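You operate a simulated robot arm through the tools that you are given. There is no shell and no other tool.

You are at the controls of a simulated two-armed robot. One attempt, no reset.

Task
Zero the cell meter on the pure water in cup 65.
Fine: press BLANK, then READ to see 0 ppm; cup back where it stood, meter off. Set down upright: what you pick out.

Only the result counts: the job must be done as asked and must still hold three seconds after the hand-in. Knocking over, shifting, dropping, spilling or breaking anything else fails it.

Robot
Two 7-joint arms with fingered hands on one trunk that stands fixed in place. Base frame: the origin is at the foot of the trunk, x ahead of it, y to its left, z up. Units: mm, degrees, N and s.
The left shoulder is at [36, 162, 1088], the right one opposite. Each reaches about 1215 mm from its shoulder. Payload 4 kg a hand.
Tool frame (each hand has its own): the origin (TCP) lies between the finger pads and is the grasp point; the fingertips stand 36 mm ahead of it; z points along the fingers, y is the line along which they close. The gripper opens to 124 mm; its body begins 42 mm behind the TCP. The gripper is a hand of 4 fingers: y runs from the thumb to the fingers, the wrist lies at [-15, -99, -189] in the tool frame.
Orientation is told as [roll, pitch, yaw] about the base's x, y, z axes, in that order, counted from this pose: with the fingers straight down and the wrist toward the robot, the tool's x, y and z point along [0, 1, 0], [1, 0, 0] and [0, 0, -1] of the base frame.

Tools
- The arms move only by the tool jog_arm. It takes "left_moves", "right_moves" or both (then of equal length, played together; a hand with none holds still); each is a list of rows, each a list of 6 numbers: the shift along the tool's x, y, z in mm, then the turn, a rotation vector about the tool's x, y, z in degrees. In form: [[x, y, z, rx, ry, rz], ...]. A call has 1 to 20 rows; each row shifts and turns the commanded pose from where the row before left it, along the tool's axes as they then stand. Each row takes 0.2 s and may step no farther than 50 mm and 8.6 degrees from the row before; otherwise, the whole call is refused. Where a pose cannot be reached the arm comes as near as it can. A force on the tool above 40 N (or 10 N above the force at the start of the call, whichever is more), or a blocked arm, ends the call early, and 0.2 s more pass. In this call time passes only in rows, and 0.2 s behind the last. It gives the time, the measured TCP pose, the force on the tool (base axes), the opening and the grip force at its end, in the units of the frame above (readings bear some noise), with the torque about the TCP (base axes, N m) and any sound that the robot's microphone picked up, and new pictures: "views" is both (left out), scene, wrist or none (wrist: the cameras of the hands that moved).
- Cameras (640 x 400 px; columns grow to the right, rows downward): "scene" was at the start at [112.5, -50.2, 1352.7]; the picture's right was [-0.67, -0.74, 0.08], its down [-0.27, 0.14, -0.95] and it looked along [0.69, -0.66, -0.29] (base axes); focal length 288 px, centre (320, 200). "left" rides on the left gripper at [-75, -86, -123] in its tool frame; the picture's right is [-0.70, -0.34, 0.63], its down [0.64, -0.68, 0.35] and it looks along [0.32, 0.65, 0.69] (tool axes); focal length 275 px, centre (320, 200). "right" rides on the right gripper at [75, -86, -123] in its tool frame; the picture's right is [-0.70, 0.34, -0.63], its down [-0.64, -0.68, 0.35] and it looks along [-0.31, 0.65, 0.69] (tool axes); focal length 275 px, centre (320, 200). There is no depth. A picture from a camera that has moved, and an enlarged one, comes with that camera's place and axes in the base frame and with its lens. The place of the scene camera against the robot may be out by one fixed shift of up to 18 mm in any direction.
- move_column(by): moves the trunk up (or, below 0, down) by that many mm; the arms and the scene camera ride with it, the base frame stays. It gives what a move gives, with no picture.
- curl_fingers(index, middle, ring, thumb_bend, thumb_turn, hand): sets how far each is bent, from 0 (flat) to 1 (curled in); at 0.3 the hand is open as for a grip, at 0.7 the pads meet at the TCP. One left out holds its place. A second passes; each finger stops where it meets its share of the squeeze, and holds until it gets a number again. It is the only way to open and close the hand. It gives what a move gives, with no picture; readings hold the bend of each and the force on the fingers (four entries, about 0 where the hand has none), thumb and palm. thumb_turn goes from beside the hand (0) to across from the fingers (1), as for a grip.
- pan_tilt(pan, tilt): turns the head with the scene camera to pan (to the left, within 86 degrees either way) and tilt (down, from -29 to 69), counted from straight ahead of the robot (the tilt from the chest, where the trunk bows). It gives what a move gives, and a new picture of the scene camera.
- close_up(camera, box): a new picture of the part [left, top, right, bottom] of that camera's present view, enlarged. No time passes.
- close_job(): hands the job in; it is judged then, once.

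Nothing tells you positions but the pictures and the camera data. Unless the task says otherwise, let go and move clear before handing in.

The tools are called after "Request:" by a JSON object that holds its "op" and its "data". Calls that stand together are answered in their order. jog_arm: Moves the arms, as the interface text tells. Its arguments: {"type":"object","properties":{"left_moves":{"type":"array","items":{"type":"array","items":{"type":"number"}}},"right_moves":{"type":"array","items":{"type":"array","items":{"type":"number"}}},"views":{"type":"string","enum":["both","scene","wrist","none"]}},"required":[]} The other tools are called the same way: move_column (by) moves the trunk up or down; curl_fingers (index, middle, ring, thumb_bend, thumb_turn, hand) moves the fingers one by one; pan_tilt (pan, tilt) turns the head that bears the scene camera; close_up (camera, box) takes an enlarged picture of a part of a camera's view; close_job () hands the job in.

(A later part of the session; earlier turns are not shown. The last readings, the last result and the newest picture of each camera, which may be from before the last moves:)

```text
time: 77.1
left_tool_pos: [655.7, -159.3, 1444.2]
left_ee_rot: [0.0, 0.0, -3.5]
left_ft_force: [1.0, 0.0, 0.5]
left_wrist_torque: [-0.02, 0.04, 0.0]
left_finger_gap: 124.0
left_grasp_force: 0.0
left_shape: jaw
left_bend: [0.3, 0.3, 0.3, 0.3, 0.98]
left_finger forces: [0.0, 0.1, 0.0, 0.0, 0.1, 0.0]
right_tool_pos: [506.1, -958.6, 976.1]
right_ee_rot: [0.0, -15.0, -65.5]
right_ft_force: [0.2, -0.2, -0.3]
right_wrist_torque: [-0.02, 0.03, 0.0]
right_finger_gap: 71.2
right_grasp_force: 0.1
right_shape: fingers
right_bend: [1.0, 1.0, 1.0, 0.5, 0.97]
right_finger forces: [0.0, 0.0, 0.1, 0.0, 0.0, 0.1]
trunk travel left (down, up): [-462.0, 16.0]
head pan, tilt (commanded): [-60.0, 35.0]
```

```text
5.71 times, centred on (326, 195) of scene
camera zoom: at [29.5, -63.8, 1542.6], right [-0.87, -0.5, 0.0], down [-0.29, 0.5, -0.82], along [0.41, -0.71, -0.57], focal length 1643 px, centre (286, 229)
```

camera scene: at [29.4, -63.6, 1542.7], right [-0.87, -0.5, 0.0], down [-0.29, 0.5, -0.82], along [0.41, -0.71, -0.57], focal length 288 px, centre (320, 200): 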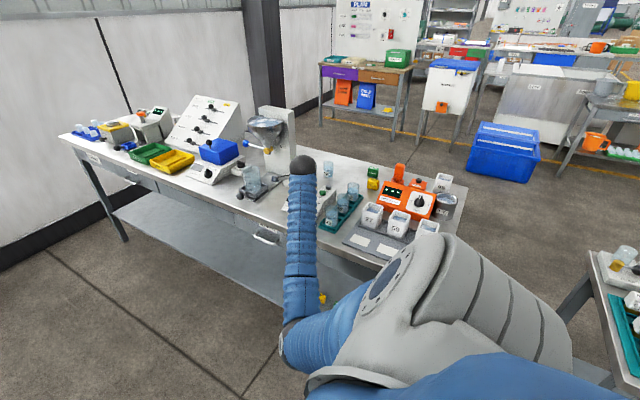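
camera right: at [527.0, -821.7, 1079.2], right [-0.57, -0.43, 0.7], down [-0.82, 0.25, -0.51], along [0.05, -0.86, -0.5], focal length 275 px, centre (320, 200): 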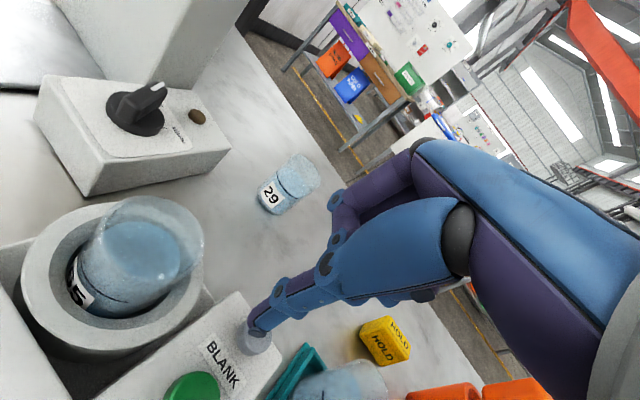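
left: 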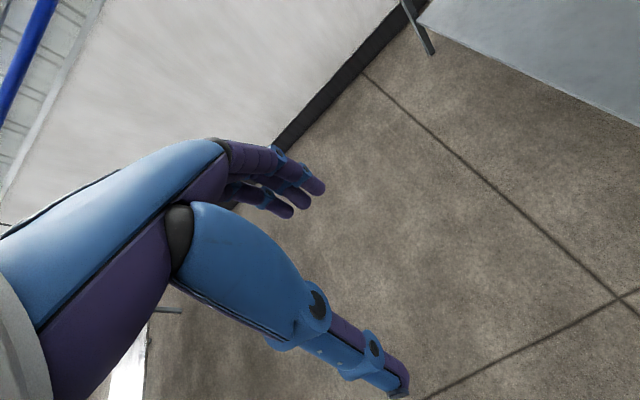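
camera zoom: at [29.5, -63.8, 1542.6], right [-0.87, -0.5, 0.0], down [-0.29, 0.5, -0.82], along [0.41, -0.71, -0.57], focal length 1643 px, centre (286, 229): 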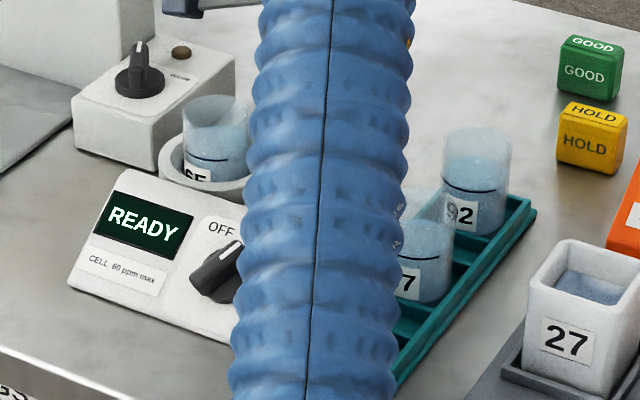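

The tip is right over the button (within ~3 mm). I continue down in 2 mm steps.

Request:
{"op": "jog_arm", "data": {"right_moves": [[-1.5, -1.1, 1.7, 0, 0, 0]], "views": "none"}}

Request:
{"op": "jog_arm", "data": {"right_moves": [[0, -0.5, 1.9, 0, 0, 0]], "views": "none"}}

Request:
{"op": "jog_arm", "data": {"right_moves": [[0, -0.4, 1.4, 0, 0, 0]], "views": "none"}}

```text
time: 77.5
left_tool_pos: [656.5, -159.2, 1444.4]
left_ee_rot: [-0.1, 0.0, -3.5]
left_ft_force: [-0.7, -0.4, -0.5]
left_wrist_torque: [0.04, 0.02, -0.01]
left_finger_gap: 123.7
left_grasp_force: 0.1
left_shape: jaw
left_bend: [0.3, 0.3, 0.3, 0.3, 0.98]
left_finger forces: [0.0, 0.1, 0.0, 0.1, 0.1, 0.0]
right_tool_pos: [505.2, -959.4, 974.3]
right_ee_rot: [-0.1, -15.0, -65.5]
right_ft_force: [0.2, 0.6, 0.0]
right_wrist_torque: [-0.01, 0.03, 0.01]
right_finger_gap: 71.3
right_grasp_force: 0.0
right_shape: fingers
right_bend: [1.0, 1.0, 1.0, 0.5, 0.97]
right_finger forces: [0.0, 0.0, 0.0, 0.0, 0.0, 0.1]
trunk travel left (down, up): [-462.0, 16.0]
head pan, tilt (commanded): [-60.0, 35.0]
```

```text
time: 77.9
left_tool_pos: [656.3, -159.0, 1444.0]
left_ee_rot: [0.1, 0.0, -3.5]
left_ft_force: [-0.9, 0.5, -0.6]
left_wrist_torque: [0.03, 0.01, 0.02]
left_finger_gap: 123.9
left_grasp_force: 0.1
left_shape: jaw
left_bend: [0.3, 0.3, 0.3, 0.3, 0.98]
left_finger forces: [0.1, 0.0, 0.0, 0.1, 0.0, 0.0]
right_tool_pos: [504.9, -958.3, 973.3]
right_ee_rot: [0.1, -15.1, -65.6]
right_ft_force: [1.1, 0.5, 0.2]
right_wrist_torque: [0.03, -0.01, -0.01]
right_finger_gap: 71.1
right_grasp_force: 0.4
right_shape: fingers
right_bend: [1.0, 1.0, 1.0, 0.5, 0.97]
right_finger forces: [0.0, 0.1, 0.0, 0.0, 0.4, 0.0]
trunk travel left (down, up): [-462.0, 16.0]
head pan, tilt (commanded): [-60.0, 35.0]
```

```text
time: 78.3
left_tool_pos: [656.5, -158.8, 1443.9]
left_ee_rot: [0.0, -0.1, -3.5]
left_ft_force: [-0.5, -0.2, 0.3]
left_wrist_torque: [-0.03, -0.05, 0.0]
left_finger_gap: 124.0
left_grasp_force: 0.0
left_shape: jaw
left_bend: [0.3, 0.3, 0.3, 0.3, 0.98]
left_finger forces: [0.0, 0.0, 0.0, 0.1, 0.0, 0.0]
right_tool_pos: [504.5, -956.6, 972.2]
right_ee_rot: [-0.1, -15.0, -65.5]
right_ft_force: [-0.9, 0.9, 1.2]
right_wrist_torque: [0.02, 0.02, -0.01]
right_finger_gap: 71.3
right_grasp_force: 0.4
right_shape: fingers
right_bend: [1.0, 1.0, 1.0, 0.5, 0.97]
right_finger forces: [0.1, 0.0, 0.0, 0.1, 0.9, 0.0]
trunk travel left (down, up): [-462.0, 16.0]
head pan, tilt (commanded): [-60.0, 35.0]
```

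Contact has begun (0.9 N). I press further and watch the display and sounds.

Request:
{"op": "jog_arm", "data": {"right_moves": [[0, -0.4, 1.4, 0, 0, 0]], "views": "none"}}

Request:
{"op": "jog_arm", "data": {"right_moves": [[0, -0.4, 1.4, 0, 0, 0]], "views": "none"}}

Request:
{"op": "close_up", "data": {"camera": "scene", "box": [280, 180, 360, 230]}}

```text
time: 78.7
left_tool_pos: [657.0, -158.8, 1444.4]
left_ee_rot: [0.0, 0.0, -3.4]
left_ft_force: [-0.2, 0.6, 0.1]
left_wrist_torque: [-0.02, 0.0, -0.01]
left_finger_gap: 124.0
left_grasp_force: 0.1
left_shape: jaw
left_bend: [0.3, 0.3, 0.3, 0.3, 0.98]
left_finger forces: [0.0, 0.0, 0.0, 0.1, 0.1, 0.0]
right_tool_pos: [503.8, -957.3, 970.6]
right_ee_rot: [0.0, -15.0, -65.5]
right_ft_force: [0.8, -1.0, 1.4]
right_wrist_torque: [0.02, 0.0, 0.0]
right_finger_gap: 71.4
right_grasp_force: 0.8
right_shape: fingers
right_bend: [1.0, 1.0, 1.0, 0.5, 0.97]
right_finger forces: [0.0, 0.0, 0.0, 0.1, 1.2, 0.1]
trunk travel left (down, up): [-462.0, 16.0]
head pan, tilt (commanded): [-60.0, 35.0]
```

```text
time: 79.1
left_tool_pos: [656.9, -158.9, 1442.8]
left_ee_rot: [0.0, 0.0, -3.6]
left_ft_force: [0.0, 0.2, -0.2]
left_wrist_torque: [0.01, 0.0, 0.01]
left_finger_gap: 123.5
left_grasp_force: 0.0
left_shape: jaw
left_bend: [0.3, 0.3, 0.3, 0.3, 0.98]
left_finger forces: [0.0, 0.0, 0.0, 0.1, 0.1, 0.0]
right_tool_pos: [504.1, -958.1, 968.8]
right_ee_rot: [0.1, -15.1, -65.6]
right_ft_force: [-0.4, -0.4, 1.9]
right_wrist_torque: [0.04, 0.0, 0.0]
right_finger_gap: 71.5
right_grasp_force: 0.7
right_shape: fingers
right_bend: [1.0, 1.0, 1.0, 0.5, 0.97]
right_finger forces: [0.0, 0.0, 0.1, 0.1, 2.1, 0.0]
trunk travel left (down, up): [-462.0, 16.0]
head pan, tilt (commanded): [-60.0, 35.0]
heard: click
```

```text
8.00 times, centred on (320, 205) of scene
camera zoom: at [29.4, -63.5, 1542.7], right [-0.87, -0.5, 0.0], down [-0.29, 0.5, -0.82], along [0.41, -0.71, -0.57], focal length 2300 px, centre (320, 160)
```

zoom: 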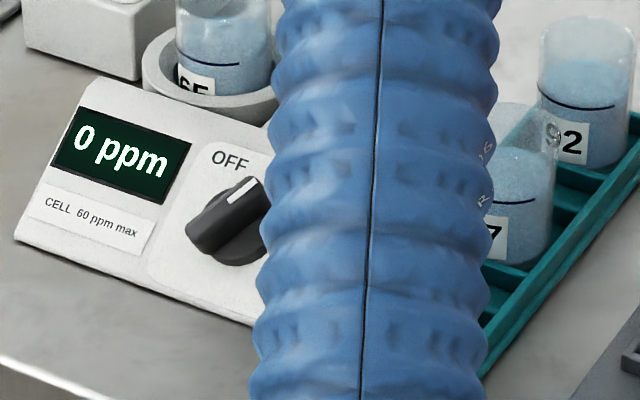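

Click heard and the display now shows 0 ppm after BLANK. I release, move 48 mm in +y over READ, and press it.

Request:
{"op": "jog_arm", "data": {"right_moves": [[0, 2, -7.3, 0, 0, 0], [0, 2, -7.3, 0, 0, 0], [10.5, -20.7, -5.5, 0, 0, 0], [10.5, -20.7, -5.6, 0, 0, 0]], "views": "wrist"}}

Request:
{"op": "close_up", "data": {"camera": "right", "box": [160, 220, 360, 380]}}

```text
time: 80.1
left_tool_pos: [656.6, -159.4, 1443.7]
left_ee_rot: [0.0, 0.0, -3.7]
left_ft_force: [0.7, 0.1, 0.7]
left_wrist_torque: [-0.03, -0.02, -0.01]
left_finger_gap: 123.8
left_grasp_force: 0.0
left_shape: jaw
left_bend: [0.3, 0.3, 0.3, 0.3, 0.98]
left_finger forces: [0.0, 0.0, 0.0, 0.0, 0.0, 0.0]
right_tool_pos: [506.9, -910.1, 985.5]
right_ee_rot: [0.0, -15.0, -65.8]
right_ft_force: [-0.4, 0.4, -0.2]
right_wrist_torque: [0.01, -0.02, 0.02]
right_finger_gap: 71.3
right_grasp_force: 0.2
right_shape: fingers
right_bend: [1.0, 1.0, 1.0, 0.5, 0.97]
right_finger forces: [0.0, 0.0, 0.0, 0.1, 0.0, 0.0]
trunk travel left (down, up): [-462.0, 16.0]
head pan, tilt (commanded): [-60.0, 35.0]
camera right: at [526.5, -773.0, 1081.1], right [-0.57, -0.43, 0.7], down [-0.82, 0.25, -0.51], along [0.05, -0.86, -0.5], focal length 275 px, centre (320, 200)
```

right: 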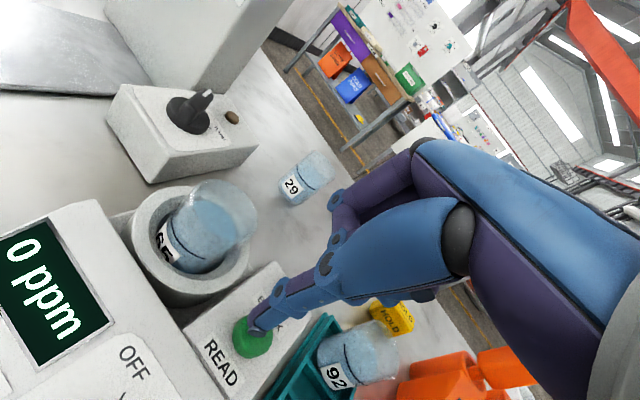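

```text
2.50 times, centred on (260, 300) of right
camera zoom: at [526.5, -773.0, 1081.1], right [-0.57, -0.43, 0.7], down [-0.82, 0.25, -0.51], along [0.05, -0.86, -0.5], focal length 688 px, centre (470, -50)
```

zoom: 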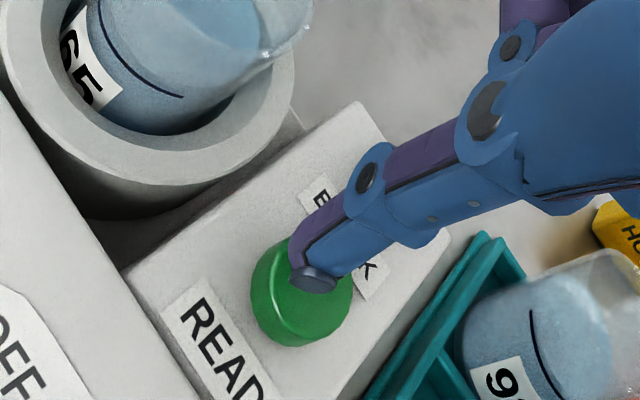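

Lined up over READ. I lower 6 mm and re-check the alignment.

Request:
{"op": "jog_arm", "data": {"right_moves": [[0, -1.6, 5.8, 0, 0, 0]], "views": "none"}}

Request:
{"op": "close_up", "data": {"camera": "right", "box": [180, 230, 340, 360]}}

```text
time: 80.5
left_tool_pos: [656.8, -159.3, 1443.8]
left_ee_rot: [0.0, 0.0, -3.6]
left_ft_force: [0.2, -0.3, 0.2]
left_wrist_torque: [-0.01, 0.0, 0.01]
left_finger_gap: 124.0
left_grasp_force: 0.1
left_shape: jaw
left_bend: [0.3, 0.3, 0.3, 0.3, 0.98]
left_finger forces: [0.0, 0.0, 0.0, 0.0, 0.1, 0.0]
right_tool_pos: [506.2, -909.7, 979.8]
right_ee_rot: [0.0, -15.0, -65.6]
right_ft_force: [-0.5, -0.7, 0.3]
right_wrist_torque: [-0.03, 0.02, 0.02]
right_finger_gap: 71.3
right_grasp_force: 0.2
right_shape: fingers
right_bend: [1.0, 1.0, 1.0, 0.5, 0.97]
right_finger forces: [0.0, 0.1, 0.1, 0.0, 0.0, 0.0]
trunk travel left (down, up): [-462.0, 16.0]
head pan, tilt (commanded): [-60.0, 35.0]
```

```text
3.08 times, centred on (260, 295) of right
camera zoom: at [526.4, -773.2, 1075.1], right [-0.57, -0.43, 0.7], down [-0.82, 0.25, -0.51], along [0.05, -0.86, -0.5], focal length 847 px, centre (505, -92)
```

zoom: 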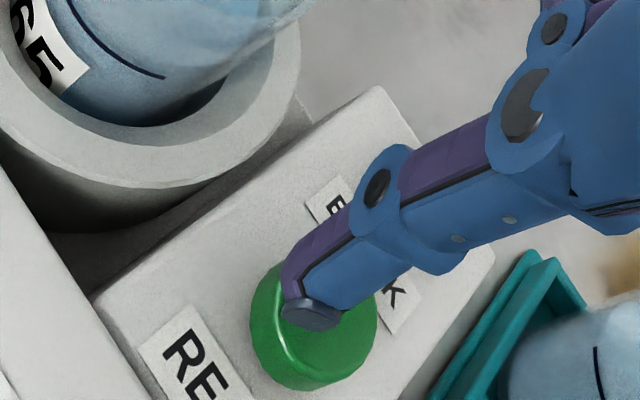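

Good alignment. I lower to touch and press READ in small steps.

Request:
{"op": "jog_arm", "data": {"right_moves": [[0, -0.8, 2.9, 0, 0, 0]], "views": "none"}}

Request:
{"op": "jog_arm", "data": {"right_moves": [[0, -0.5, 1.9, 0, 0, 0]], "views": "none"}}

Request:
{"op": "jog_arm", "data": {"right_moves": [[0, -0.5, 1.9, 0, 0, 0]], "views": "none"}}

```text
time: 80.9
left_tool_pos: [656.4, -160.5, 1443.8]
left_ee_rot: [-0.1, -0.1, -3.5]
left_ft_force: [0.1, 0.5, -0.3]
left_wrist_torque: [-0.02, -0.04, 0.0]
left_finger_gap: 123.8
left_grasp_force: 0.0
left_shape: jaw
left_bend: [0.3, 0.3, 0.3, 0.3, 0.98]
left_finger forces: [0.0, 0.0, 0.1, 0.1, 0.1, 0.1]
right_tool_pos: [508.0, -908.4, 975.6]
right_ee_rot: [0.1, -15.1, -65.6]
right_ft_force: [-0.2, -0.5, 0.8]
right_wrist_torque: [0.04, 0.0, 0.03]
right_finger_gap: 71.3
right_grasp_force: 0.1
right_shape: fingers
right_bend: [1.0, 1.0, 1.0, 0.5, 0.97]
right_finger forces: [0.0, 0.0, 0.0, 0.1, 0.1, 0.0]
trunk travel left (down, up): [-462.0, 16.0]
head pan, tilt (commanded): [-60.0, 35.0]
```

```text
time: 81.3
left_tool_pos: [656.3, -159.1, 1445.1]
left_ee_rot: [0.0, 0.1, -3.5]
left_ft_force: [0.4, -0.1, -0.5]
left_wrist_torque: [0.0, 0.01, -0.02]
left_finger_gap: 124.0
left_grasp_force: 0.0
left_shape: jaw
left_bend: [0.3, 0.3, 0.3, 0.3, 0.98]
left_finger forces: [0.1, 0.0, 0.0, 0.0, 0.0, 0.1]
right_tool_pos: [506.7, -909.7, 974.2]
right_ee_rot: [0.0, -15.0, -65.5]
right_ft_force: [1.1, 0.2, -0.3]
right_wrist_torque: [0.02, -0.03, 0.0]
right_finger_gap: 71.3
right_grasp_force: 0.4
right_shape: fingers
right_bend: [1.0, 1.0, 1.0, 0.5, 0.97]
right_finger forces: [0.1, 0.0, 0.0, 0.0, 0.2, 0.1]
trunk travel left (down, up): [-462.0, 16.0]
head pan, tilt (commanded): [-60.0, 35.0]
```

```text
time: 81.7
left_tool_pos: [656.8, -160.1, 1444.8]
left_ee_rot: [0.0, 0.0, -3.5]
left_ft_force: [0.1, 0.0, -0.1]
left_wrist_torque: [0.01, -0.01, 0.02]
left_finger_gap: 123.9
left_grasp_force: 0.0
left_shape: jaw
left_bend: [0.3, 0.3, 0.3, 0.3, 0.98]
left_finger forces: [0.0, 0.0, 0.0, 0.0, 0.0, 0.0]
right_tool_pos: [506.7, -909.5, 970.9]
right_ee_rot: [0.0, -15.0, -65.6]
right_ft_force: [0.1, -0.5, 0.8]
right_wrist_torque: [0.03, -0.01, -0.03]
right_finger_gap: 71.4
right_grasp_force: 0.9
right_shape: fingers
right_bend: [1.0, 1.0, 1.0, 0.5, 0.97]
right_finger forces: [0.1, 0.1, 0.0, 0.0, 1.0, 0.0]
trunk travel left (down, up): [-462.0, 16.0]
head pan, tilt (commanded): [-60.0, 35.0]
```

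Touching READ (1 N). I press on until it clicks.

Request:
{"op": "jog_arm", "data": {"right_moves": [[0, -0.4, 1.4, 0, 0, 0]], "views": "none"}}

Request:
{"op": "jog_arm", "data": {"right_moves": [[0, -0.4, 1.4, 0, 0, 0]], "views": "none"}}

Request:
{"op": "close_up", "data": {"camera": "scene", "box": [280, 180, 360, 230]}}

```text
time: 82.1
left_tool_pos: [655.8, -158.3, 1444.4]
left_ee_rot: [0.0, 0.0, -3.5]
left_ft_force: [0.2, -0.4, 0.8]
left_wrist_torque: [-0.02, 0.02, 0.03]
left_finger_gap: 123.9
left_grasp_force: 0.1
left_shape: jaw
left_bend: [0.3, 0.3, 0.3, 0.3, 0.98]
left_finger forces: [0.1, 0.1, 0.0, 0.0, 0.0, 0.0]
right_tool_pos: [506.4, -909.7, 971.3]
right_ee_rot: [0.1, -14.9, -65.6]
right_ft_force: [0.2, -0.1, 0.9]
right_wrist_torque: [0.05, 0.01, -0.01]
right_finger_gap: 71.2
right_grasp_force: 0.5
right_shape: fingers
right_bend: [1.0, 1.0, 1.0, 0.5, 0.97]
right_finger forces: [0.0, 0.0, 0.1, 0.0, 1.4, 0.0]
trunk travel left (down, up): [-462.0, 16.0]
head pan, tilt (commanded): [-60.0, 35.0]
heard: click
```

```text
time: 82.5
left_tool_pos: [656.9, -158.6, 1444.2]
left_ee_rot: [0.1, 0.0, -3.4]
left_ft_force: [-0.2, -0.4, 0.6]
left_wrist_torque: [0.01, 0.02, -0.03]
left_finger_gap: 123.7
left_grasp_force: 0.1
left_shape: jaw
left_bend: [0.3, 0.3, 0.3, 0.3, 0.98]
left_finger forces: [0.1, 0.0, 0.0, 0.1, 0.0, 0.0]
right_tool_pos: [505.8, -910.0, 968.4]
right_ee_rot: [0.0, -15.0, -65.5]
right_ft_force: [-0.5, -0.7, 2.6]
right_wrist_torque: [0.04, 0.05, 0.0]
right_finger_gap: 71.3
right_grasp_force: 1.4
right_shape: fingers
right_bend: [1.0, 1.0, 1.0, 0.5, 0.97]
right_finger forces: [0.0, 0.0, 0.0, 0.0, 2.2, 0.1]
trunk travel left (down, up): [-462.0, 16.0]
head pan, tilt (commanded): [-60.0, 35.0]
```

```text
8.00 times, centred on (320, 205) of scene
camera zoom: at [29.4, -63.5, 1542.7], right [-0.87, -0.5, 0.0], down [-0.29, 0.5, -0.82], along [0.41, -0.71, -0.57], focal length 2300 px, centre (320, 160)
```

zoom: 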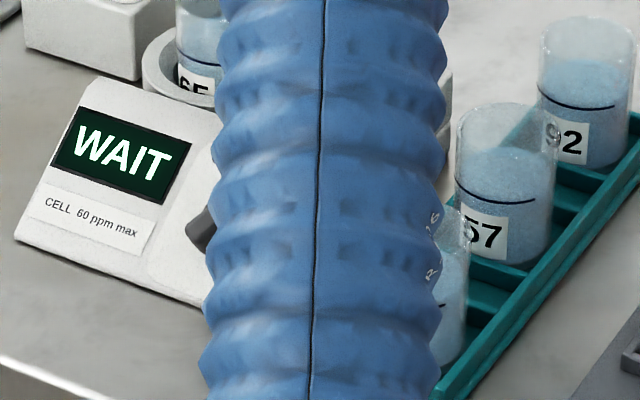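

READ clicked and the display says WAIT. I lift the thumb off and wait for the reading.

Request:
{"op": "jog_arm", "data": {"right_moves": [[0, 2, -7.3, 0, 0, 0], [0, 2, -7.3, 0, 0, 0], [0, 3, -11, 0, 0, 0]], "views": "none"}}

Request:
{"op": "close_up", "data": {"camera": "scene", "box": [280, 180, 360, 230]}}

Request:
{"op": "pan_tilt", "data": {"pan": -60, "tilt": 36}}

Request:
{"op": "close_up", "data": {"camera": "scene", "box": [280, 175, 360, 225]}}

```text
time: 83.3
left_tool_pos: [657.4, -159.5, 1443.2]
left_ee_rot: [0.1, 0.1, -3.6]
left_ft_force: [0.2, 0.8, -0.3]
left_wrist_torque: [0.0, -0.02, 0.01]
left_finger_gap: 124.0
left_grasp_force: 0.0
left_shape: jaw
left_bend: [0.3, 0.3, 0.3, 0.3, 0.98]
left_finger forces: [0.0, 0.0, 0.0, 0.0, 0.0, 0.1]
right_tool_pos: [506.6, -909.0, 994.6]
right_ee_rot: [0.0, -15.1, -65.6]
right_ft_force: [0.7, -0.6, 0.1]
right_wrist_torque: [-0.03, 0.02, -0.01]
right_finger_gap: 71.4
right_grasp_force: 0.1
right_shape: fingers
right_bend: [1.0, 1.0, 1.0, 0.5, 0.97]
right_finger forces: [0.0, 0.1, 0.0, 0.1, 0.1, 0.0]
trunk travel left (down, up): [-462.0, 16.0]
head pan, tilt (commanded): [-60.0, 35.0]
```

```text
8.00 times, centred on (320, 205) of scene
camera zoom: at [29.5, -63.6, 1542.7], right [-0.87, -0.5, 0.0], down [-0.29, 0.5, -0.82], along [0.41, -0.71, -0.57], focal length 2300 px, centre (320, 160)
```

zoom: 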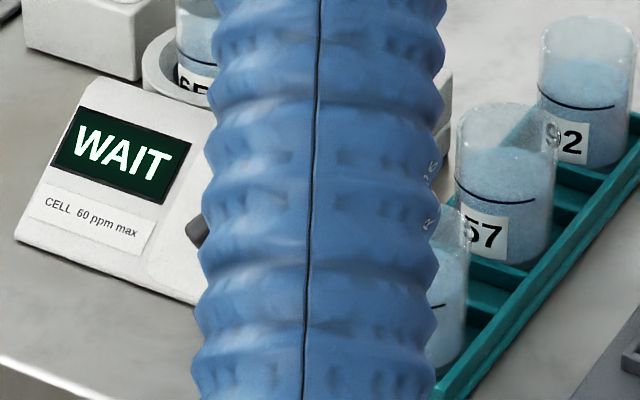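

```text
time: 83.9
left_tool_pos: [656.5, -159.6, 1443.3]
left_ee_rot: [0.0, 0.0, -3.4]
left_ft_force: [-0.7, 0.4, 0.1]
left_wrist_torque: [-0.02, 0.03, 0.02]
left_finger_gap: 124.1
left_grasp_force: 0.0
left_shape: jaw
left_bend: [0.3, 0.3, 0.3, 0.3, 0.98]
left_finger forces: [0.0, 0.0, 0.1, 0.0, 0.0, 0.1]
right_tool_pos: [506.2, -910.5, 994.8]
right_ee_rot: [0.0, -15.0, -65.7]
right_ft_force: [0.1, 0.3, 0.0]
right_wrist_torque: [0.01, 0.01, 0.0]
right_finger_gap: 71.4
right_grasp_force: 0.1
right_shape: fingers
right_bend: [1.0, 1.0, 1.0, 0.5, 0.97]
right_finger forces: [0.0, 0.1, 0.1, 0.0, 0.0, 0.1]
trunk travel left (down, up): [-462.0, 16.0]
head pan, tilt (commanded): [-60.0, 36.0]
camera scene: at [29.2, -63.2, 1541.1], right [-0.87, -0.5, 0.0], down [-0.29, 0.51, -0.81], along [0.4, -0.7, -0.59], focal length 288 px, centre (320, 200)
```

scene: 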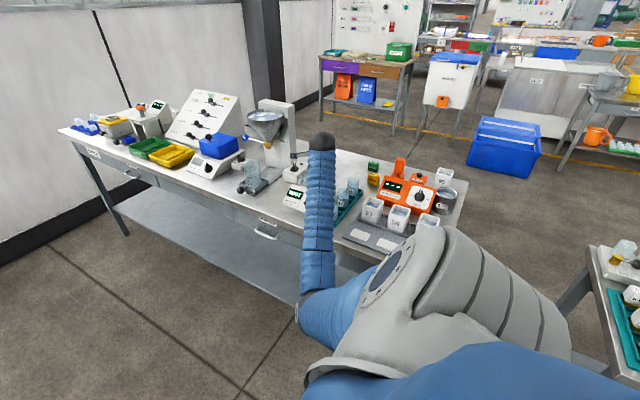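

```text
8.00 times, centred on (320, 200) of scene
camera zoom: at [29.2, -63.2, 1541.1], right [-0.87, -0.5, 0.0], down [-0.29, 0.51, -0.81], along [0.4, -0.7, -0.59], focal length 2300 px, centre (320, 200)
```

zoom: 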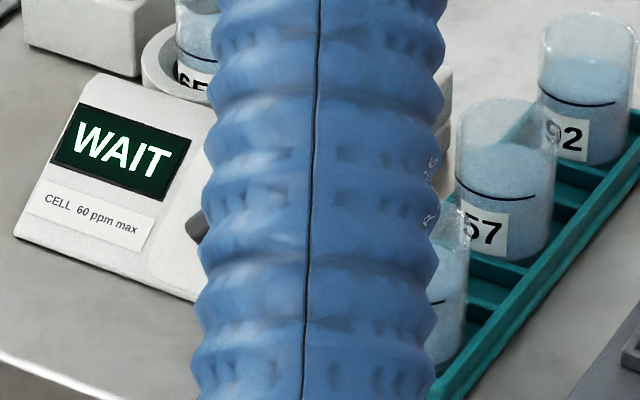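

Still measuring. Meanwhile I open the hand back to the pre-grip shape (well above everything) and check the display again.

Request:
{"op": "curl_fingers", "data": {"hand": "right", "index": 0.3, "middle": 0.3, "ring": 0.3, "thumb_bend": 0.5}}

Request:
{"op": "close_up", "data": {"camera": "scene", "box": [280, 175, 360, 225]}}

Request:
{"op": "curl_fingers", "data": {"hand": "right", "thumb_bend": 0.52}}

Request:
{"op": "close_up", "data": {"camera": "scene", "box": [280, 175, 360, 225]}}

```text
time: 84.9
left_tool_pos: [657.6, -160.0, 1443.6]
left_ee_rot: [-0.1, 0.0, -3.5]
left_ft_force: [0.3, -0.1, 0.3]
left_wrist_torque: [-0.03, 0.0, 0.0]
left_finger_gap: 124.2
left_grasp_force: 0.2
left_shape: jaw
left_bend: [0.3, 0.3, 0.3, 0.3, 0.98]
left_finger forces: [0.1, 0.0, 0.0, 0.0, 0.1, 0.1]
right_tool_pos: [507.2, -908.7, 993.2]
right_ee_rot: [0.0, -15.0, -65.6]
right_ft_force: [0.2, 0.2, -0.8]
right_wrist_torque: [-0.04, 0.05, 0.04]
right_finger_gap: 93.6
right_grasp_force: 0.0
right_shape: fingers
right_bend: [0.3, 0.3, 0.3, 0.5, 0.97]
right_finger forces: [0.0, 0.0, 0.1, 0.0, 0.2, 0.0]
trunk travel left (down, up): [-462.0, 16.0]
head pan, tilt (commanded): [-60.0, 36.0]
```

```text
8.00 times, centred on (320, 200) of scene
camera zoom: at [29.2, -63.2, 1541.1], right [-0.87, -0.5, 0.0], down [-0.29, 0.51, -0.81], along [0.4, -0.7, -0.59], focal length 2300 px, centre (320, 200)
```

zoom: 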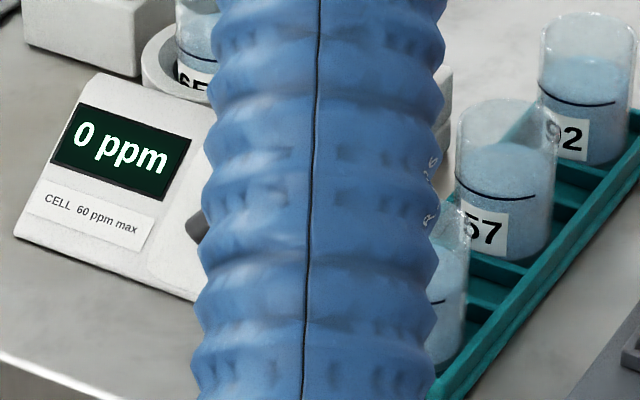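

```text
time: 85.9
left_tool_pos: [656.9, -158.7, 1444.4]
left_ee_rot: [0.0, 0.0, -3.5]
left_ft_force: [-0.8, -1.8, 0.3]
left_wrist_torque: [0.01, -0.01, -0.04]
left_finger_gap: 123.8
left_grasp_force: 0.0
left_shape: jaw
left_bend: [0.3, 0.3, 0.3, 0.3, 0.98]
left_finger forces: [0.0, 0.0, 0.0, 0.0, 0.0, 0.1]
right_tool_pos: [507.2, -908.9, 994.8]
right_ee_rot: [-0.1, -15.0, -65.6]
right_ft_force: [-0.5, -0.4, -0.6]
right_wrist_torque: [-0.01, -0.01, 0.0]
right_finger_gap: 89.9
right_grasp_force: 0.0
right_shape: fingers
right_bend: [0.3, 0.3, 0.3, 0.52, 0.97]
right_finger forces: [0.1, 0.0, 0.1, 0.0, 0.1, 0.0]
trunk travel left (down, up): [-462.0, 16.0]
head pan, tilt (commanded): [-60.0, 36.0]
```

```text
8.00 times, centred on (320, 200) of scene
camera zoom: at [29.2, -63.2, 1541.1], right [-0.87, -0.5, 0.0], down [-0.29, 0.51, -0.81], along [0.4, -0.7, -0.59], focal length 2300 px, centre (320, 200)
```

zoom: 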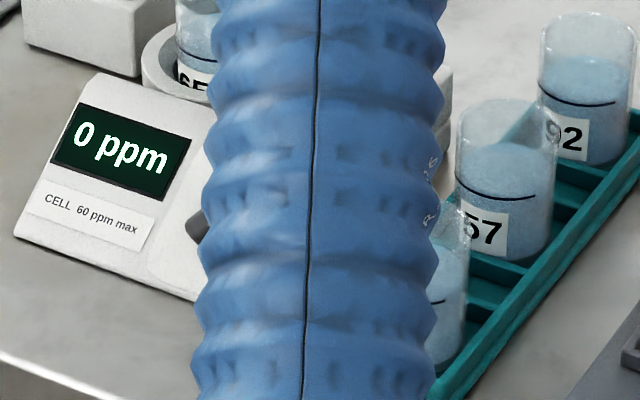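

READ shows 0 ppm. Now I fetch the cup: set the thumb to 0.62 (same as when I lifted off), go up and over the well, and look.

Request:
{"op": "curl_fingers", "data": {"hand": "right", "thumb_bend": 0.62}}

Request:
{"op": "jog_arm", "data": {"right_moves": [[0, 5, -18.6, 0, 0, 0], [0, 5, -18.6, 0, 0, 0], [27.9, -4.5, -1.2, 0, 0, 0], [27.9, -4.5, -1.2, 0, 0, 0]], "views": "wrist"}}

Request:
{"op": "close_up", "data": {"camera": "right", "box": [130, 210, 330, 360]}}

```text
time: 86.9
left_tool_pos: [657.5, -159.6, 1443.5]
left_ee_rot: [0.0, 0.0, -3.5]
left_ft_force: [-0.7, 0.2, 0.7]
left_wrist_torque: [-0.03, -0.02, 0.02]
left_finger_gap: 123.9
left_grasp_force: 0.1
left_shape: jaw
left_bend: [0.3, 0.3, 0.3, 0.3, 0.98]
left_finger forces: [0.0, 0.0, 0.0, 0.0, 0.0, 0.0]
right_tool_pos: [506.3, -909.7, 994.6]
right_ee_rot: [0.1, -14.9, -65.6]
right_ft_force: [-0.2, 0.8, 1.0]
right_wrist_torque: [-0.01, -0.02, 0.02]
right_finger_gap: 74.7
right_grasp_force: 0.1
right_shape: fingers
right_bend: [0.3, 0.3, 0.3, 0.62, 0.97]
right_finger forces: [0.0, 0.1, 0.0, 0.0, 0.1, 0.0]
trunk travel left (down, up): [-462.0, 16.0]
head pan, tilt (commanded): [-60.0, 36.0]
```

```text
time: 87.9
left_tool_pos: [656.7, -160.0, 1443.3]
left_ee_rot: [0.0, -0.1, -3.7]
left_ft_force: [-0.6, 0.3, 0.2]
left_wrist_torque: [0.0, -0.01, 0.01]
left_finger_gap: 124.3
left_grasp_force: 0.1
left_shape: jaw
left_bend: [0.3, 0.3, 0.3, 0.3, 0.98]
left_finger forces: [0.0, 0.0, 0.1, 0.0, 0.1, 0.0]
right_tool_pos: [553.2, -877.8, 1032.0]
right_ee_rot: [0.1, -14.9, -65.7]
right_ft_force: [0.1, 0.9, -0.6]
right_wrist_torque: [0.01, 0.03, 0.02]
right_finger_gap: 74.9
right_grasp_force: 0.1
right_shape: fingers
right_bend: [0.3, 0.3, 0.3, 0.62, 0.97]
right_finger forces: [0.1, 0.1, 0.1, 0.0, 0.1, 0.0]
trunk travel left (down, up): [-462.0, 16.0]
head pan, tilt (commanded): [-60.0, 36.0]
camera right: at [573.3, -742.2, 1128.4], right [-0.57, -0.43, 0.7], down [-0.82, 0.25, -0.51], along [0.04, -0.86, -0.5], focal length 275 px, centre (320, 200)
```

right: 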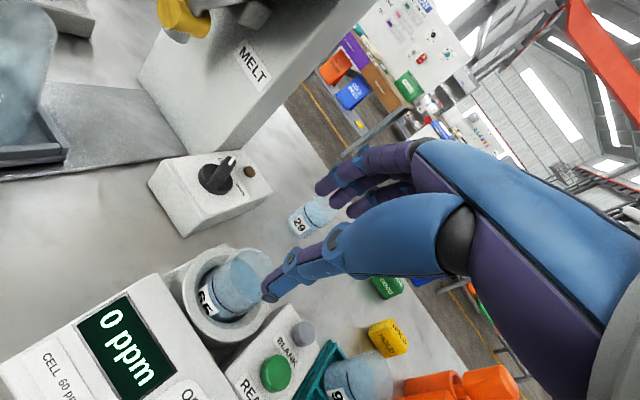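

```text
2.67 times, centred on (230, 285) of right
camera zoom: at [573.3, -742.2, 1128.4], right [-0.57, -0.43, 0.7], down [-0.82, 0.25, -0.51], along [0.04, -0.86, -0.5], focal length 734 px, centre (560, -27)
```

zoom: 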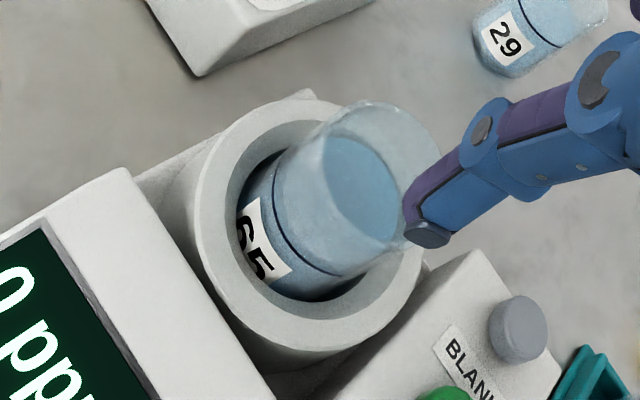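

Same relative view as when I released. I descend straight down toward grip height.

Request:
{"op": "jog_arm", "data": {"right_moves": [[0, -4.9, 18.1, 0, 0, 0], [0, -4.9, 18.1, 0, 0, 0], [0, -4.9, 18.1, 0, 0, 0], [0, -2.6, 9.7, 0, 0, 0]], "views": "wrist"}}

Request:
{"op": "close_up", "data": {"camera": "right", "box": [190, 170, 430, 350]}}

```text
time: 88.9
left_tool_pos: [657.3, -160.3, 1443.8]
left_ee_rot: [0.0, 0.1, -3.5]
left_ft_force: [0.4, 0.5, 0.4]
left_wrist_torque: [-0.06, -0.04, 0.0]
left_finger_gap: 123.7
left_grasp_force: 0.1
left_shape: jaw
left_bend: [0.3, 0.3, 0.3, 0.3, 0.98]
left_finger forces: [0.1, 0.0, 0.0, 0.0, 0.0, 0.1]
right_tool_pos: [553.0, -877.5, 965.0]
right_ee_rot: [0.0, -15.0, -65.5]
right_ft_force: [-0.3, -0.3, -0.7]
right_wrist_torque: [-0.03, 0.01, -0.02]
right_finger_gap: 74.6
right_grasp_force: 0.1
right_shape: fingers
right_bend: [0.3, 0.3, 0.3, 0.62, 0.97]
right_finger forces: [0.0, 0.0, 0.0, 0.0, 0.0, 0.0]
trunk travel left (down, up): [-462.0, 16.0]
head pan, tilt (commanded): [-60.0, 36.0]
camera right: at [573.2, -741.3, 1062.5], right [-0.57, -0.43, 0.7], down [-0.82, 0.25, -0.51], along [0.05, -0.86, -0.5], focal length 275 px, centre (320, 200)
```

right: 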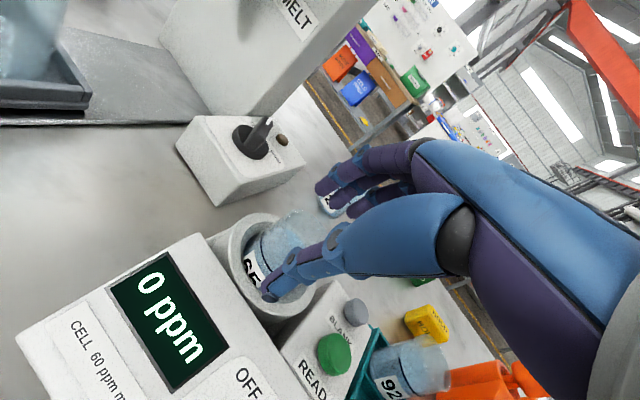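

```text
2.22 times, centred on (310, 260) of right
camera zoom: at [573.2, -741.3, 1062.5], right [-0.57, -0.43, 0.7], down [-0.82, 0.25, -0.51], along [0.05, -0.86, -0.5], focal length 612 px, centre (342, 67)
```

zoom: 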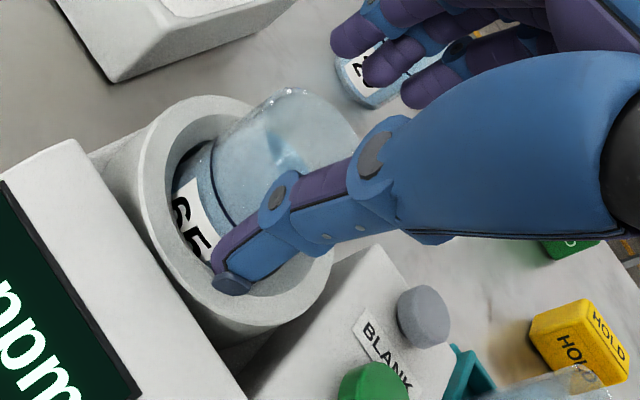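

Clear on both sides. I lower 9.5 mm to just above the thumb's contact height.

Request:
{"op": "jog_arm", "data": {"right_moves": [[0, -1.3, 4.8, 0, 0, 0], [0, -1.1, 4.1, 0, 0, 0]], "views": "none"}}

Request:
{"op": "curl_fingers", "data": {"hand": "right", "index": 0.4, "middle": 0.4, "ring": 0.4, "thumb_bend": 0.64}}

Request:
{"op": "close_up", "data": {"camera": "right", "box": [190, 150, 430, 330]}}

```text
time: 89.5
left_tool_pos: [656.4, -158.8, 1443.8]
left_ee_rot: [0.0, -0.1, -3.6]
left_ft_force: [-1.0, -0.4, -0.4]
left_wrist_torque: [0.05, 0.02, 0.04]
left_finger_gap: 123.9
left_grasp_force: 0.1
left_shape: jaw
left_bend: [0.3, 0.3, 0.3, 0.3, 0.98]
left_finger forces: [0.0, 0.0, 0.1, 0.0, 0.1, 0.0]
right_tool_pos: [552.8, -877.4, 957.4]
right_ee_rot: [-0.1, -14.9, -65.5]
right_ft_force: [0.6, -0.3, -0.3]
right_wrist_torque: [0.02, 0.01, -0.02]
right_finger_gap: 74.5
right_grasp_force: 0.2
right_shape: fingers
right_bend: [0.3, 0.3, 0.3, 0.62, 0.97]
right_finger forces: [0.0, 0.1, 0.1, 0.1, 0.0, 0.1]
trunk travel left (down, up): [-462.0, 16.0]
head pan, tilt (commanded): [-60.0, 36.0]
```

```text
time: 90.5
left_tool_pos: [657.5, -159.8, 1444.2]
left_ee_rot: [0.0, 0.1, -3.6]
left_ft_force: [0.0, -0.1, 0.0]
left_wrist_torque: [0.02, 0.0, -0.01]
left_finger_gap: 123.9
left_grasp_force: 0.1
left_shape: jaw
left_bend: [0.3, 0.3, 0.3, 0.3, 0.98]
left_finger forces: [0.0, 0.1, 0.0, 0.0, 0.1, 0.0]
right_tool_pos: [554.2, -877.5, 957.3]
right_ee_rot: [0.0, -15.1, -65.6]
right_ft_force: [0.5, 0.0, -0.4]
right_wrist_torque: [0.0, -0.02, 0.0]
right_finger_gap: 56.4
right_grasp_force: 0.0
right_shape: fingers
right_bend: [0.4, 0.4, 0.4, 0.64, 0.97]
right_finger forces: [0.0, 0.1, 0.0, 0.0, 0.0, 0.1]
trunk travel left (down, up): [-462.0, 16.0]
head pan, tilt (commanded): [-60.0, 36.0]
```

```text
2.22 times, centred on (310, 240) of right
camera zoom: at [573.0, -741.8, 1053.8], right [-0.57, -0.44, 0.7], down [-0.82, 0.25, -0.51], along [0.05, -0.86, -0.5], focal length 612 px, centre (342, 111)
```

zoom: 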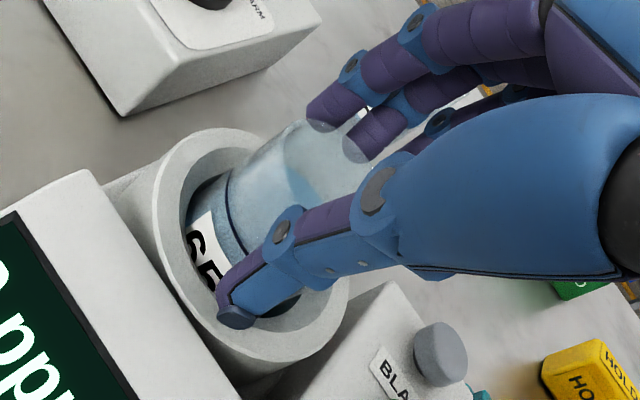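

The fingertips are only just below the rim; I lower another 4 mm, watching the thumb on the ring.

Request:
{"op": "jog_arm", "data": {"right_moves": [[0, -0.5, 1.9, 0, 0, 0], [0, -0.5, 1.9, 0, 0, 0]], "views": "none"}}

Request:
{"op": "close_up", "data": {"camera": "right", "box": [190, 150, 430, 330]}}

```text
time: 91.1
left_tool_pos: [656.7, -158.9, 1444.0]
left_ee_rot: [-0.1, 0.0, -3.5]
left_ft_force: [0.0, -1.0, -0.3]
left_wrist_torque: [0.03, 0.01, 0.02]
left_finger_gap: 123.9
left_grasp_force: 0.0
left_shape: jaw
left_bend: [0.3, 0.3, 0.3, 0.3, 0.98]
left_finger forces: [0.1, 0.0, 0.1, 0.0, 0.0, 0.0]
right_tool_pos: [552.1, -878.0, 954.3]
right_ee_rot: [0.2, -15.0, -65.6]
right_ft_force: [0.3, 0.0, 0.0]
right_wrist_torque: [-0.01, -0.04, 0.0]
right_finger_gap: 56.7
right_grasp_force: 0.0
right_shape: fingers
right_bend: [0.4, 0.4, 0.4, 0.64, 0.97]
right_finger forces: [0.0, 0.0, 0.0, 0.0, 0.3, 0.1]
trunk travel left (down, up): [-462.0, 16.0]
head pan, tilt (commanded): [-60.0, 36.0]
```

```text
2.22 times, centred on (310, 240) of right
camera zoom: at [573.1, -742.2, 1050.4], right [-0.57, -0.43, 0.7], down [-0.82, 0.25, -0.51], along [0.05, -0.86, -0.5], focal length 612 px, centre (342, 111)
```

zoom: 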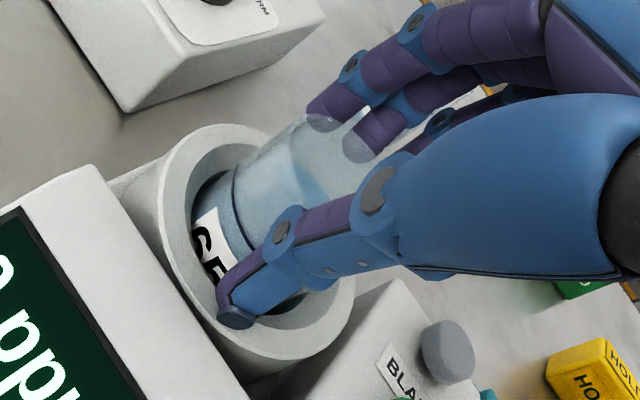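

Engagement below the rim is only ~7 mm. Rotating the hand 5° (tilt -10°) lowers the fingers relative to the thumb by ~6 mm, so I open the fingers slightly and do that with a small re-centring.

Request:
{"op": "curl_fingers", "data": {"hand": "right", "index": 0.34, "middle": 0.34, "ring": 0.34}}

Request:
{"op": "jog_arm", "data": {"right_moves": [[0, 2, 0.2, 2.5, 0, 0], [0, 2, 0.6, 2.5, 0, 0]], "views": "none"}}

Request:
{"op": "close_up", "data": {"camera": "right", "box": [190, 150, 430, 330]}}

```text
time: 92.1
left_tool_pos: [656.6, -159.4, 1445.0]
left_ee_rot: [-0.1, -0.1, -3.4]
left_ft_force: [0.0, -0.4, 0.9]
left_wrist_torque: [-0.03, 0.04, 0.02]
left_finger_gap: 123.9
left_grasp_force: 0.1
left_shape: jaw
left_bend: [0.3, 0.3, 0.3, 0.3, 0.98]
left_finger forces: [0.0, 0.0, 0.0, 0.0, 0.1, 0.0]
right_tool_pos: [553.1, -878.3, 954.5]
right_ee_rot: [0.0, -15.1, -65.7]
right_ft_force: [0.2, 0.1, 0.4]
right_wrist_torque: [-0.03, 0.01, 0.02]
right_finger_gap: 65.4
right_grasp_force: 0.3
right_shape: fingers
right_bend: [0.34, 0.34, 0.34, 0.64, 0.97]
right_finger forces: [0.1, 0.0, 0.0, 0.0, 0.3, 0.0]
trunk travel left (down, up): [-462.0, 16.0]
head pan, tilt (commanded): [-60.0, 36.0]
```

```text
time: 92.7
left_tool_pos: [656.2, -158.5, 1444.1]
left_ee_rot: [0.0, 0.0, -3.5]
left_ft_force: [-0.1, 0.4, 1.0]
left_wrist_torque: [-0.02, -0.02, -0.01]
left_finger_gap: 123.7
left_grasp_force: 0.0
left_shape: jaw
left_bend: [0.3, 0.3, 0.3, 0.3, 0.98]
left_finger forces: [0.0, 0.0, 0.1, 0.1, 0.0, 0.1]
right_tool_pos: [554.0, -882.3, 954.6]
right_ee_rot: [0.0, -10.1, -65.6]
right_ft_force: [-0.4, 0.4, 0.7]
right_wrist_torque: [-0.02, 0.01, 0.0]
right_finger_gap: 66.3
right_grasp_force: 0.6
right_shape: fingers
right_bend: [0.34, 0.34, 0.34, 0.64, 0.97]
right_finger forces: [0.0, 0.1, 0.1, 0.1, 1.6, 0.1]
trunk travel left (down, up): [-462.0, 16.0]
head pan, tilt (commanded): [-60.0, 36.0]
```

```text
2.22 times, centred on (310, 240) of right
camera zoom: at [578.8, -754.0, 1060.2], right [-0.54, -0.49, 0.68], down [-0.84, 0.29, -0.46], along [0.03, -0.82, -0.57], focal length 612 px, centre (342, 111)
```

zoom: 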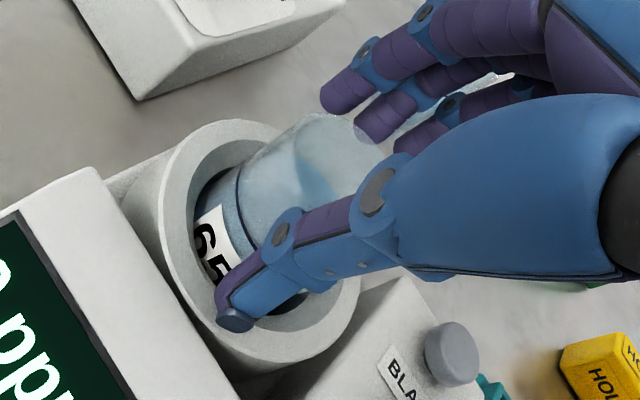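

Thumb lightly touches. I raise 0.7 mm and close gently onto the cup.

Request:
{"op": "jog_arm", "data": {"right_moves": [[0, 0.1, -0.7, 0, 0, 0]], "views": "none"}}

Request:
{"op": "curl_fingers", "data": {"hand": "right", "index": 0.43, "middle": 0.43, "ring": 0.43, "thumb_bend": 0.66}}

Request:
{"op": "close_up", "data": {"camera": "right", "box": [190, 150, 430, 330]}}

```text
time: 93.1
left_tool_pos: [655.6, -159.6, 1443.7]
left_ee_rot: [0.0, 0.0, -3.5]
left_ft_force: [1.1, -0.7, -0.2]
left_wrist_torque: [-0.03, -0.02, 0.0]
left_finger_gap: 123.7
left_grasp_force: 0.0
left_shape: jaw
left_bend: [0.3, 0.3, 0.3, 0.3, 0.98]
left_finger forces: [0.0, 0.1, 0.0, 0.0, 0.1, 0.1]
right_tool_pos: [555.5, -882.9, 955.7]
right_ee_rot: [0.0, -10.0, -65.6]
right_ft_force: [-0.3, 1.6, 1.2]
right_wrist_torque: [0.02, 0.0, 0.01]
right_finger_gap: 66.3
right_grasp_force: 0.8
right_shape: fingers
right_bend: [0.34, 0.34, 0.34, 0.64, 0.97]
right_finger forces: [0.1, 0.2, 0.1, 0.0, 1.2, 0.0]
trunk travel left (down, up): [-462.0, 16.0]
head pan, tilt (commanded): [-60.0, 36.0]
```

```text
time: 94.1
left_tool_pos: [655.0, -159.6, 1443.8]
left_ee_rot: [-0.1, 0.0, -3.5]
left_ft_force: [-0.3, 0.2, 0.9]
left_wrist_torque: [0.01, -0.02, -0.01]
left_finger_gap: 123.7
left_grasp_force: 0.0
left_shape: jaw
left_bend: [0.3, 0.3, 0.3, 0.3, 0.98]
left_finger forces: [0.0, 0.0, 0.1, 0.0, 0.1, 0.0]
right_tool_pos: [555.7, -883.2, 955.3]
right_ee_rot: [0.0, -10.0, -65.6]
right_ft_force: [-0.1, 2.1, 1.3]
right_wrist_torque: [0.02, -0.01, 0.01]
right_finger_gap: 51.0
right_grasp_force: 0.8
right_shape: fingers
right_bend: [0.43, 0.43, 0.43, 0.66, 0.97]
right_finger forces: [0.2, 0.0, 0.1, 0.0, 2.1, 0.1]
trunk travel left (down, up): [-462.0, 16.0]
head pan, tilt (commanded): [-60.0, 36.0]
```

```text
2.22 times, centred on (310, 240) of right
camera zoom: at [578.7, -754.2, 1061.1], right [-0.54, -0.49, 0.68], down [-0.84, 0.29, -0.46], along [0.03, -0.82, -0.57], focal length 612 px, centre (342, 111)
```

zoom: 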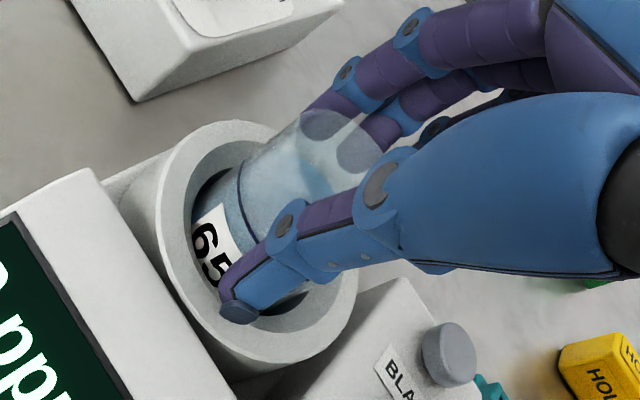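

The fingertips now overlap the cup by ~15 mm. I close the fingers to grip.

Request:
{"op": "curl_fingers", "data": {"hand": "right", "index": 0.47, "middle": 0.47, "ring": 0.48, "thumb_bend": 0.67}}

Request:
{"op": "curl_fingers", "data": {"hand": "right", "index": 0.51, "middle": 0.51, "ring": 0.54, "thumb_bend": 0.69}}

Request:
{"op": "close_up", "data": {"camera": "right", "box": [190, 150, 430, 330]}}

```text
time: 95.1
left_tool_pos: [655.2, -158.8, 1444.0]
left_ee_rot: [0.0, 0.0, -3.4]
left_ft_force: [0.4, 0.1, 0.6]
left_wrist_torque: [-0.01, 0.02, -0.02]
left_finger_gap: 124.1
left_grasp_force: 0.1
left_shape: jaw
left_bend: [0.3, 0.3, 0.3, 0.3, 0.98]
left_finger forces: [0.1, 0.0, 0.1, 0.0, 0.1, 0.1]
right_tool_pos: [555.5, -882.6, 955.3]
right_ee_rot: [0.0, -10.1, -65.6]
right_ft_force: [-0.4, -0.7, 3.0]
right_wrist_torque: [-0.14, -0.05, 0.0]
right_finger_gap: 48.6
right_grasp_force: 4.4
right_shape: fingers
right_bend: [0.45, 0.45, 0.48, 0.66, 0.97]
right_finger forces: [2.2, 2.0, 0.0, 0.0, 4.2, 0.0]
trunk travel left (down, up): [-462.0, 16.0]
head pan, tilt (commanded): [-60.0, 36.0]
```

```text
time: 96.1
left_tool_pos: [656.8, -159.5, 1444.5]
left_ee_rot: [0.0, 0.0, -3.5]
left_ft_force: [0.5, -0.3, 0.2]
left_wrist_torque: [0.0, 0.0, 0.0]
left_finger_gap: 123.8
left_grasp_force: 0.0
left_shape: jaw
left_bend: [0.3, 0.3, 0.3, 0.3, 0.98]
left_finger forces: [0.0, 0.1, 0.1, 0.0, 0.0, 0.1]
right_tool_pos: [556.2, -882.1, 955.2]
right_ee_rot: [0.0, -10.1, -65.7]
right_ft_force: [0.3, -1.6, 4.4]
right_wrist_torque: [-0.3, -0.09, 0.01]
right_finger_gap: 46.7
right_grasp_force: 9.6
right_shape: fingers
right_bend: [0.46, 0.47, 0.54, 0.67, 0.97]
right_finger forces: [4.9, 5.0, 0.0, 0.0, 9.7, 0.0]
trunk travel left (down, up): [-462.0, 16.0]
head pan, tilt (commanded): [-60.0, 36.0]
```

```text
2.22 times, centred on (310, 240) of right
camera zoom: at [578.6, -754.2, 1061.3], right [-0.54, -0.49, 0.68], down [-0.84, 0.29, -0.46], along [0.03, -0.82, -0.57], focal length 612 px, centre (342, 111)
```

zoom: 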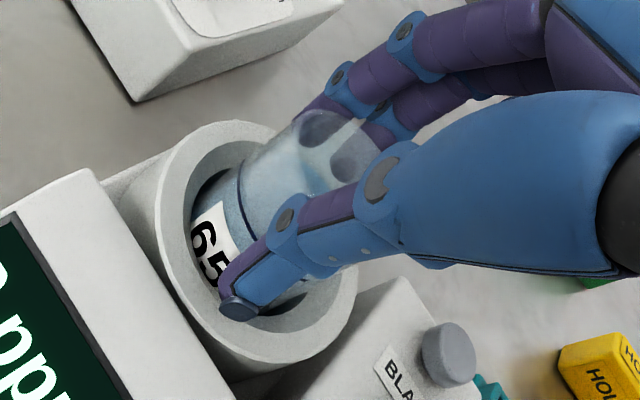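

Grip of 9.7 N. I lift slowly straight up, watching for side forces and tilt.

Request:
{"op": "jog_arm", "data": {"right_moves": [[0, 0.7, -3.9, 0, 0, 0], [0, 0.7, -3.9, 0, 0, 0]], "views": "none"}}

Request:
{"op": "close_up", "data": {"camera": "right", "box": [190, 150, 430, 330]}}

```text
time: 96.7
left_tool_pos: [656.7, -159.7, 1443.3]
left_ee_rot: [-0.1, 0.0, -3.5]
left_ft_force: [0.4, 0.5, 0.1]
left_wrist_torque: [-0.04, 0.01, -0.05]
left_finger_gap: 123.8
left_grasp_force: 0.1
left_shape: jaw
left_bend: [0.3, 0.3, 0.3, 0.3, 0.98]
left_finger forces: [0.1, 0.0, 0.0, 0.0, 0.0, 0.0]
right_tool_pos: [555.4, -882.5, 962.7]
right_ee_rot: [0.0, -9.9, -65.7]
right_ft_force: [0.8, -3.2, -1.8]
right_wrist_torque: [-0.21, -0.06, -0.01]
right_finger_gap: 47.0
right_grasp_force: 9.1
right_shape: fingers
right_bend: [0.46, 0.47, 0.54, 0.67, 0.97]
right_finger forces: [5.2, 5.3, 0.1, 0.0, 7.7, 0.0]
trunk travel left (down, up): [-462.0, 16.0]
head pan, tilt (commanded): [-60.0, 36.0]
```

```text
2.22 times, centred on (310, 240) of right
camera zoom: at [578.1, -754.3, 1067.8], right [-0.54, -0.49, 0.68], down [-0.84, 0.29, -0.46], along [0.03, -0.82, -0.57], focal length 612 px, centre (342, 111)
```

zoom: 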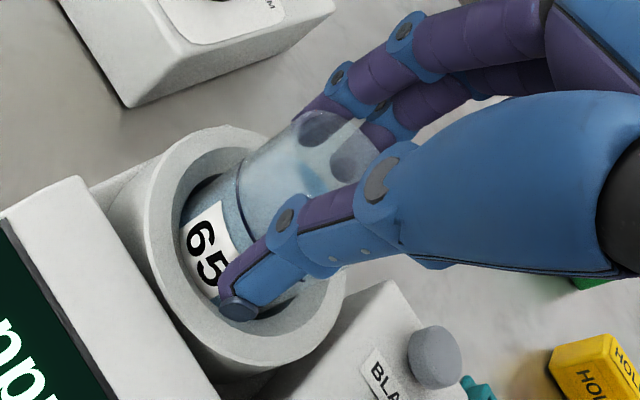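

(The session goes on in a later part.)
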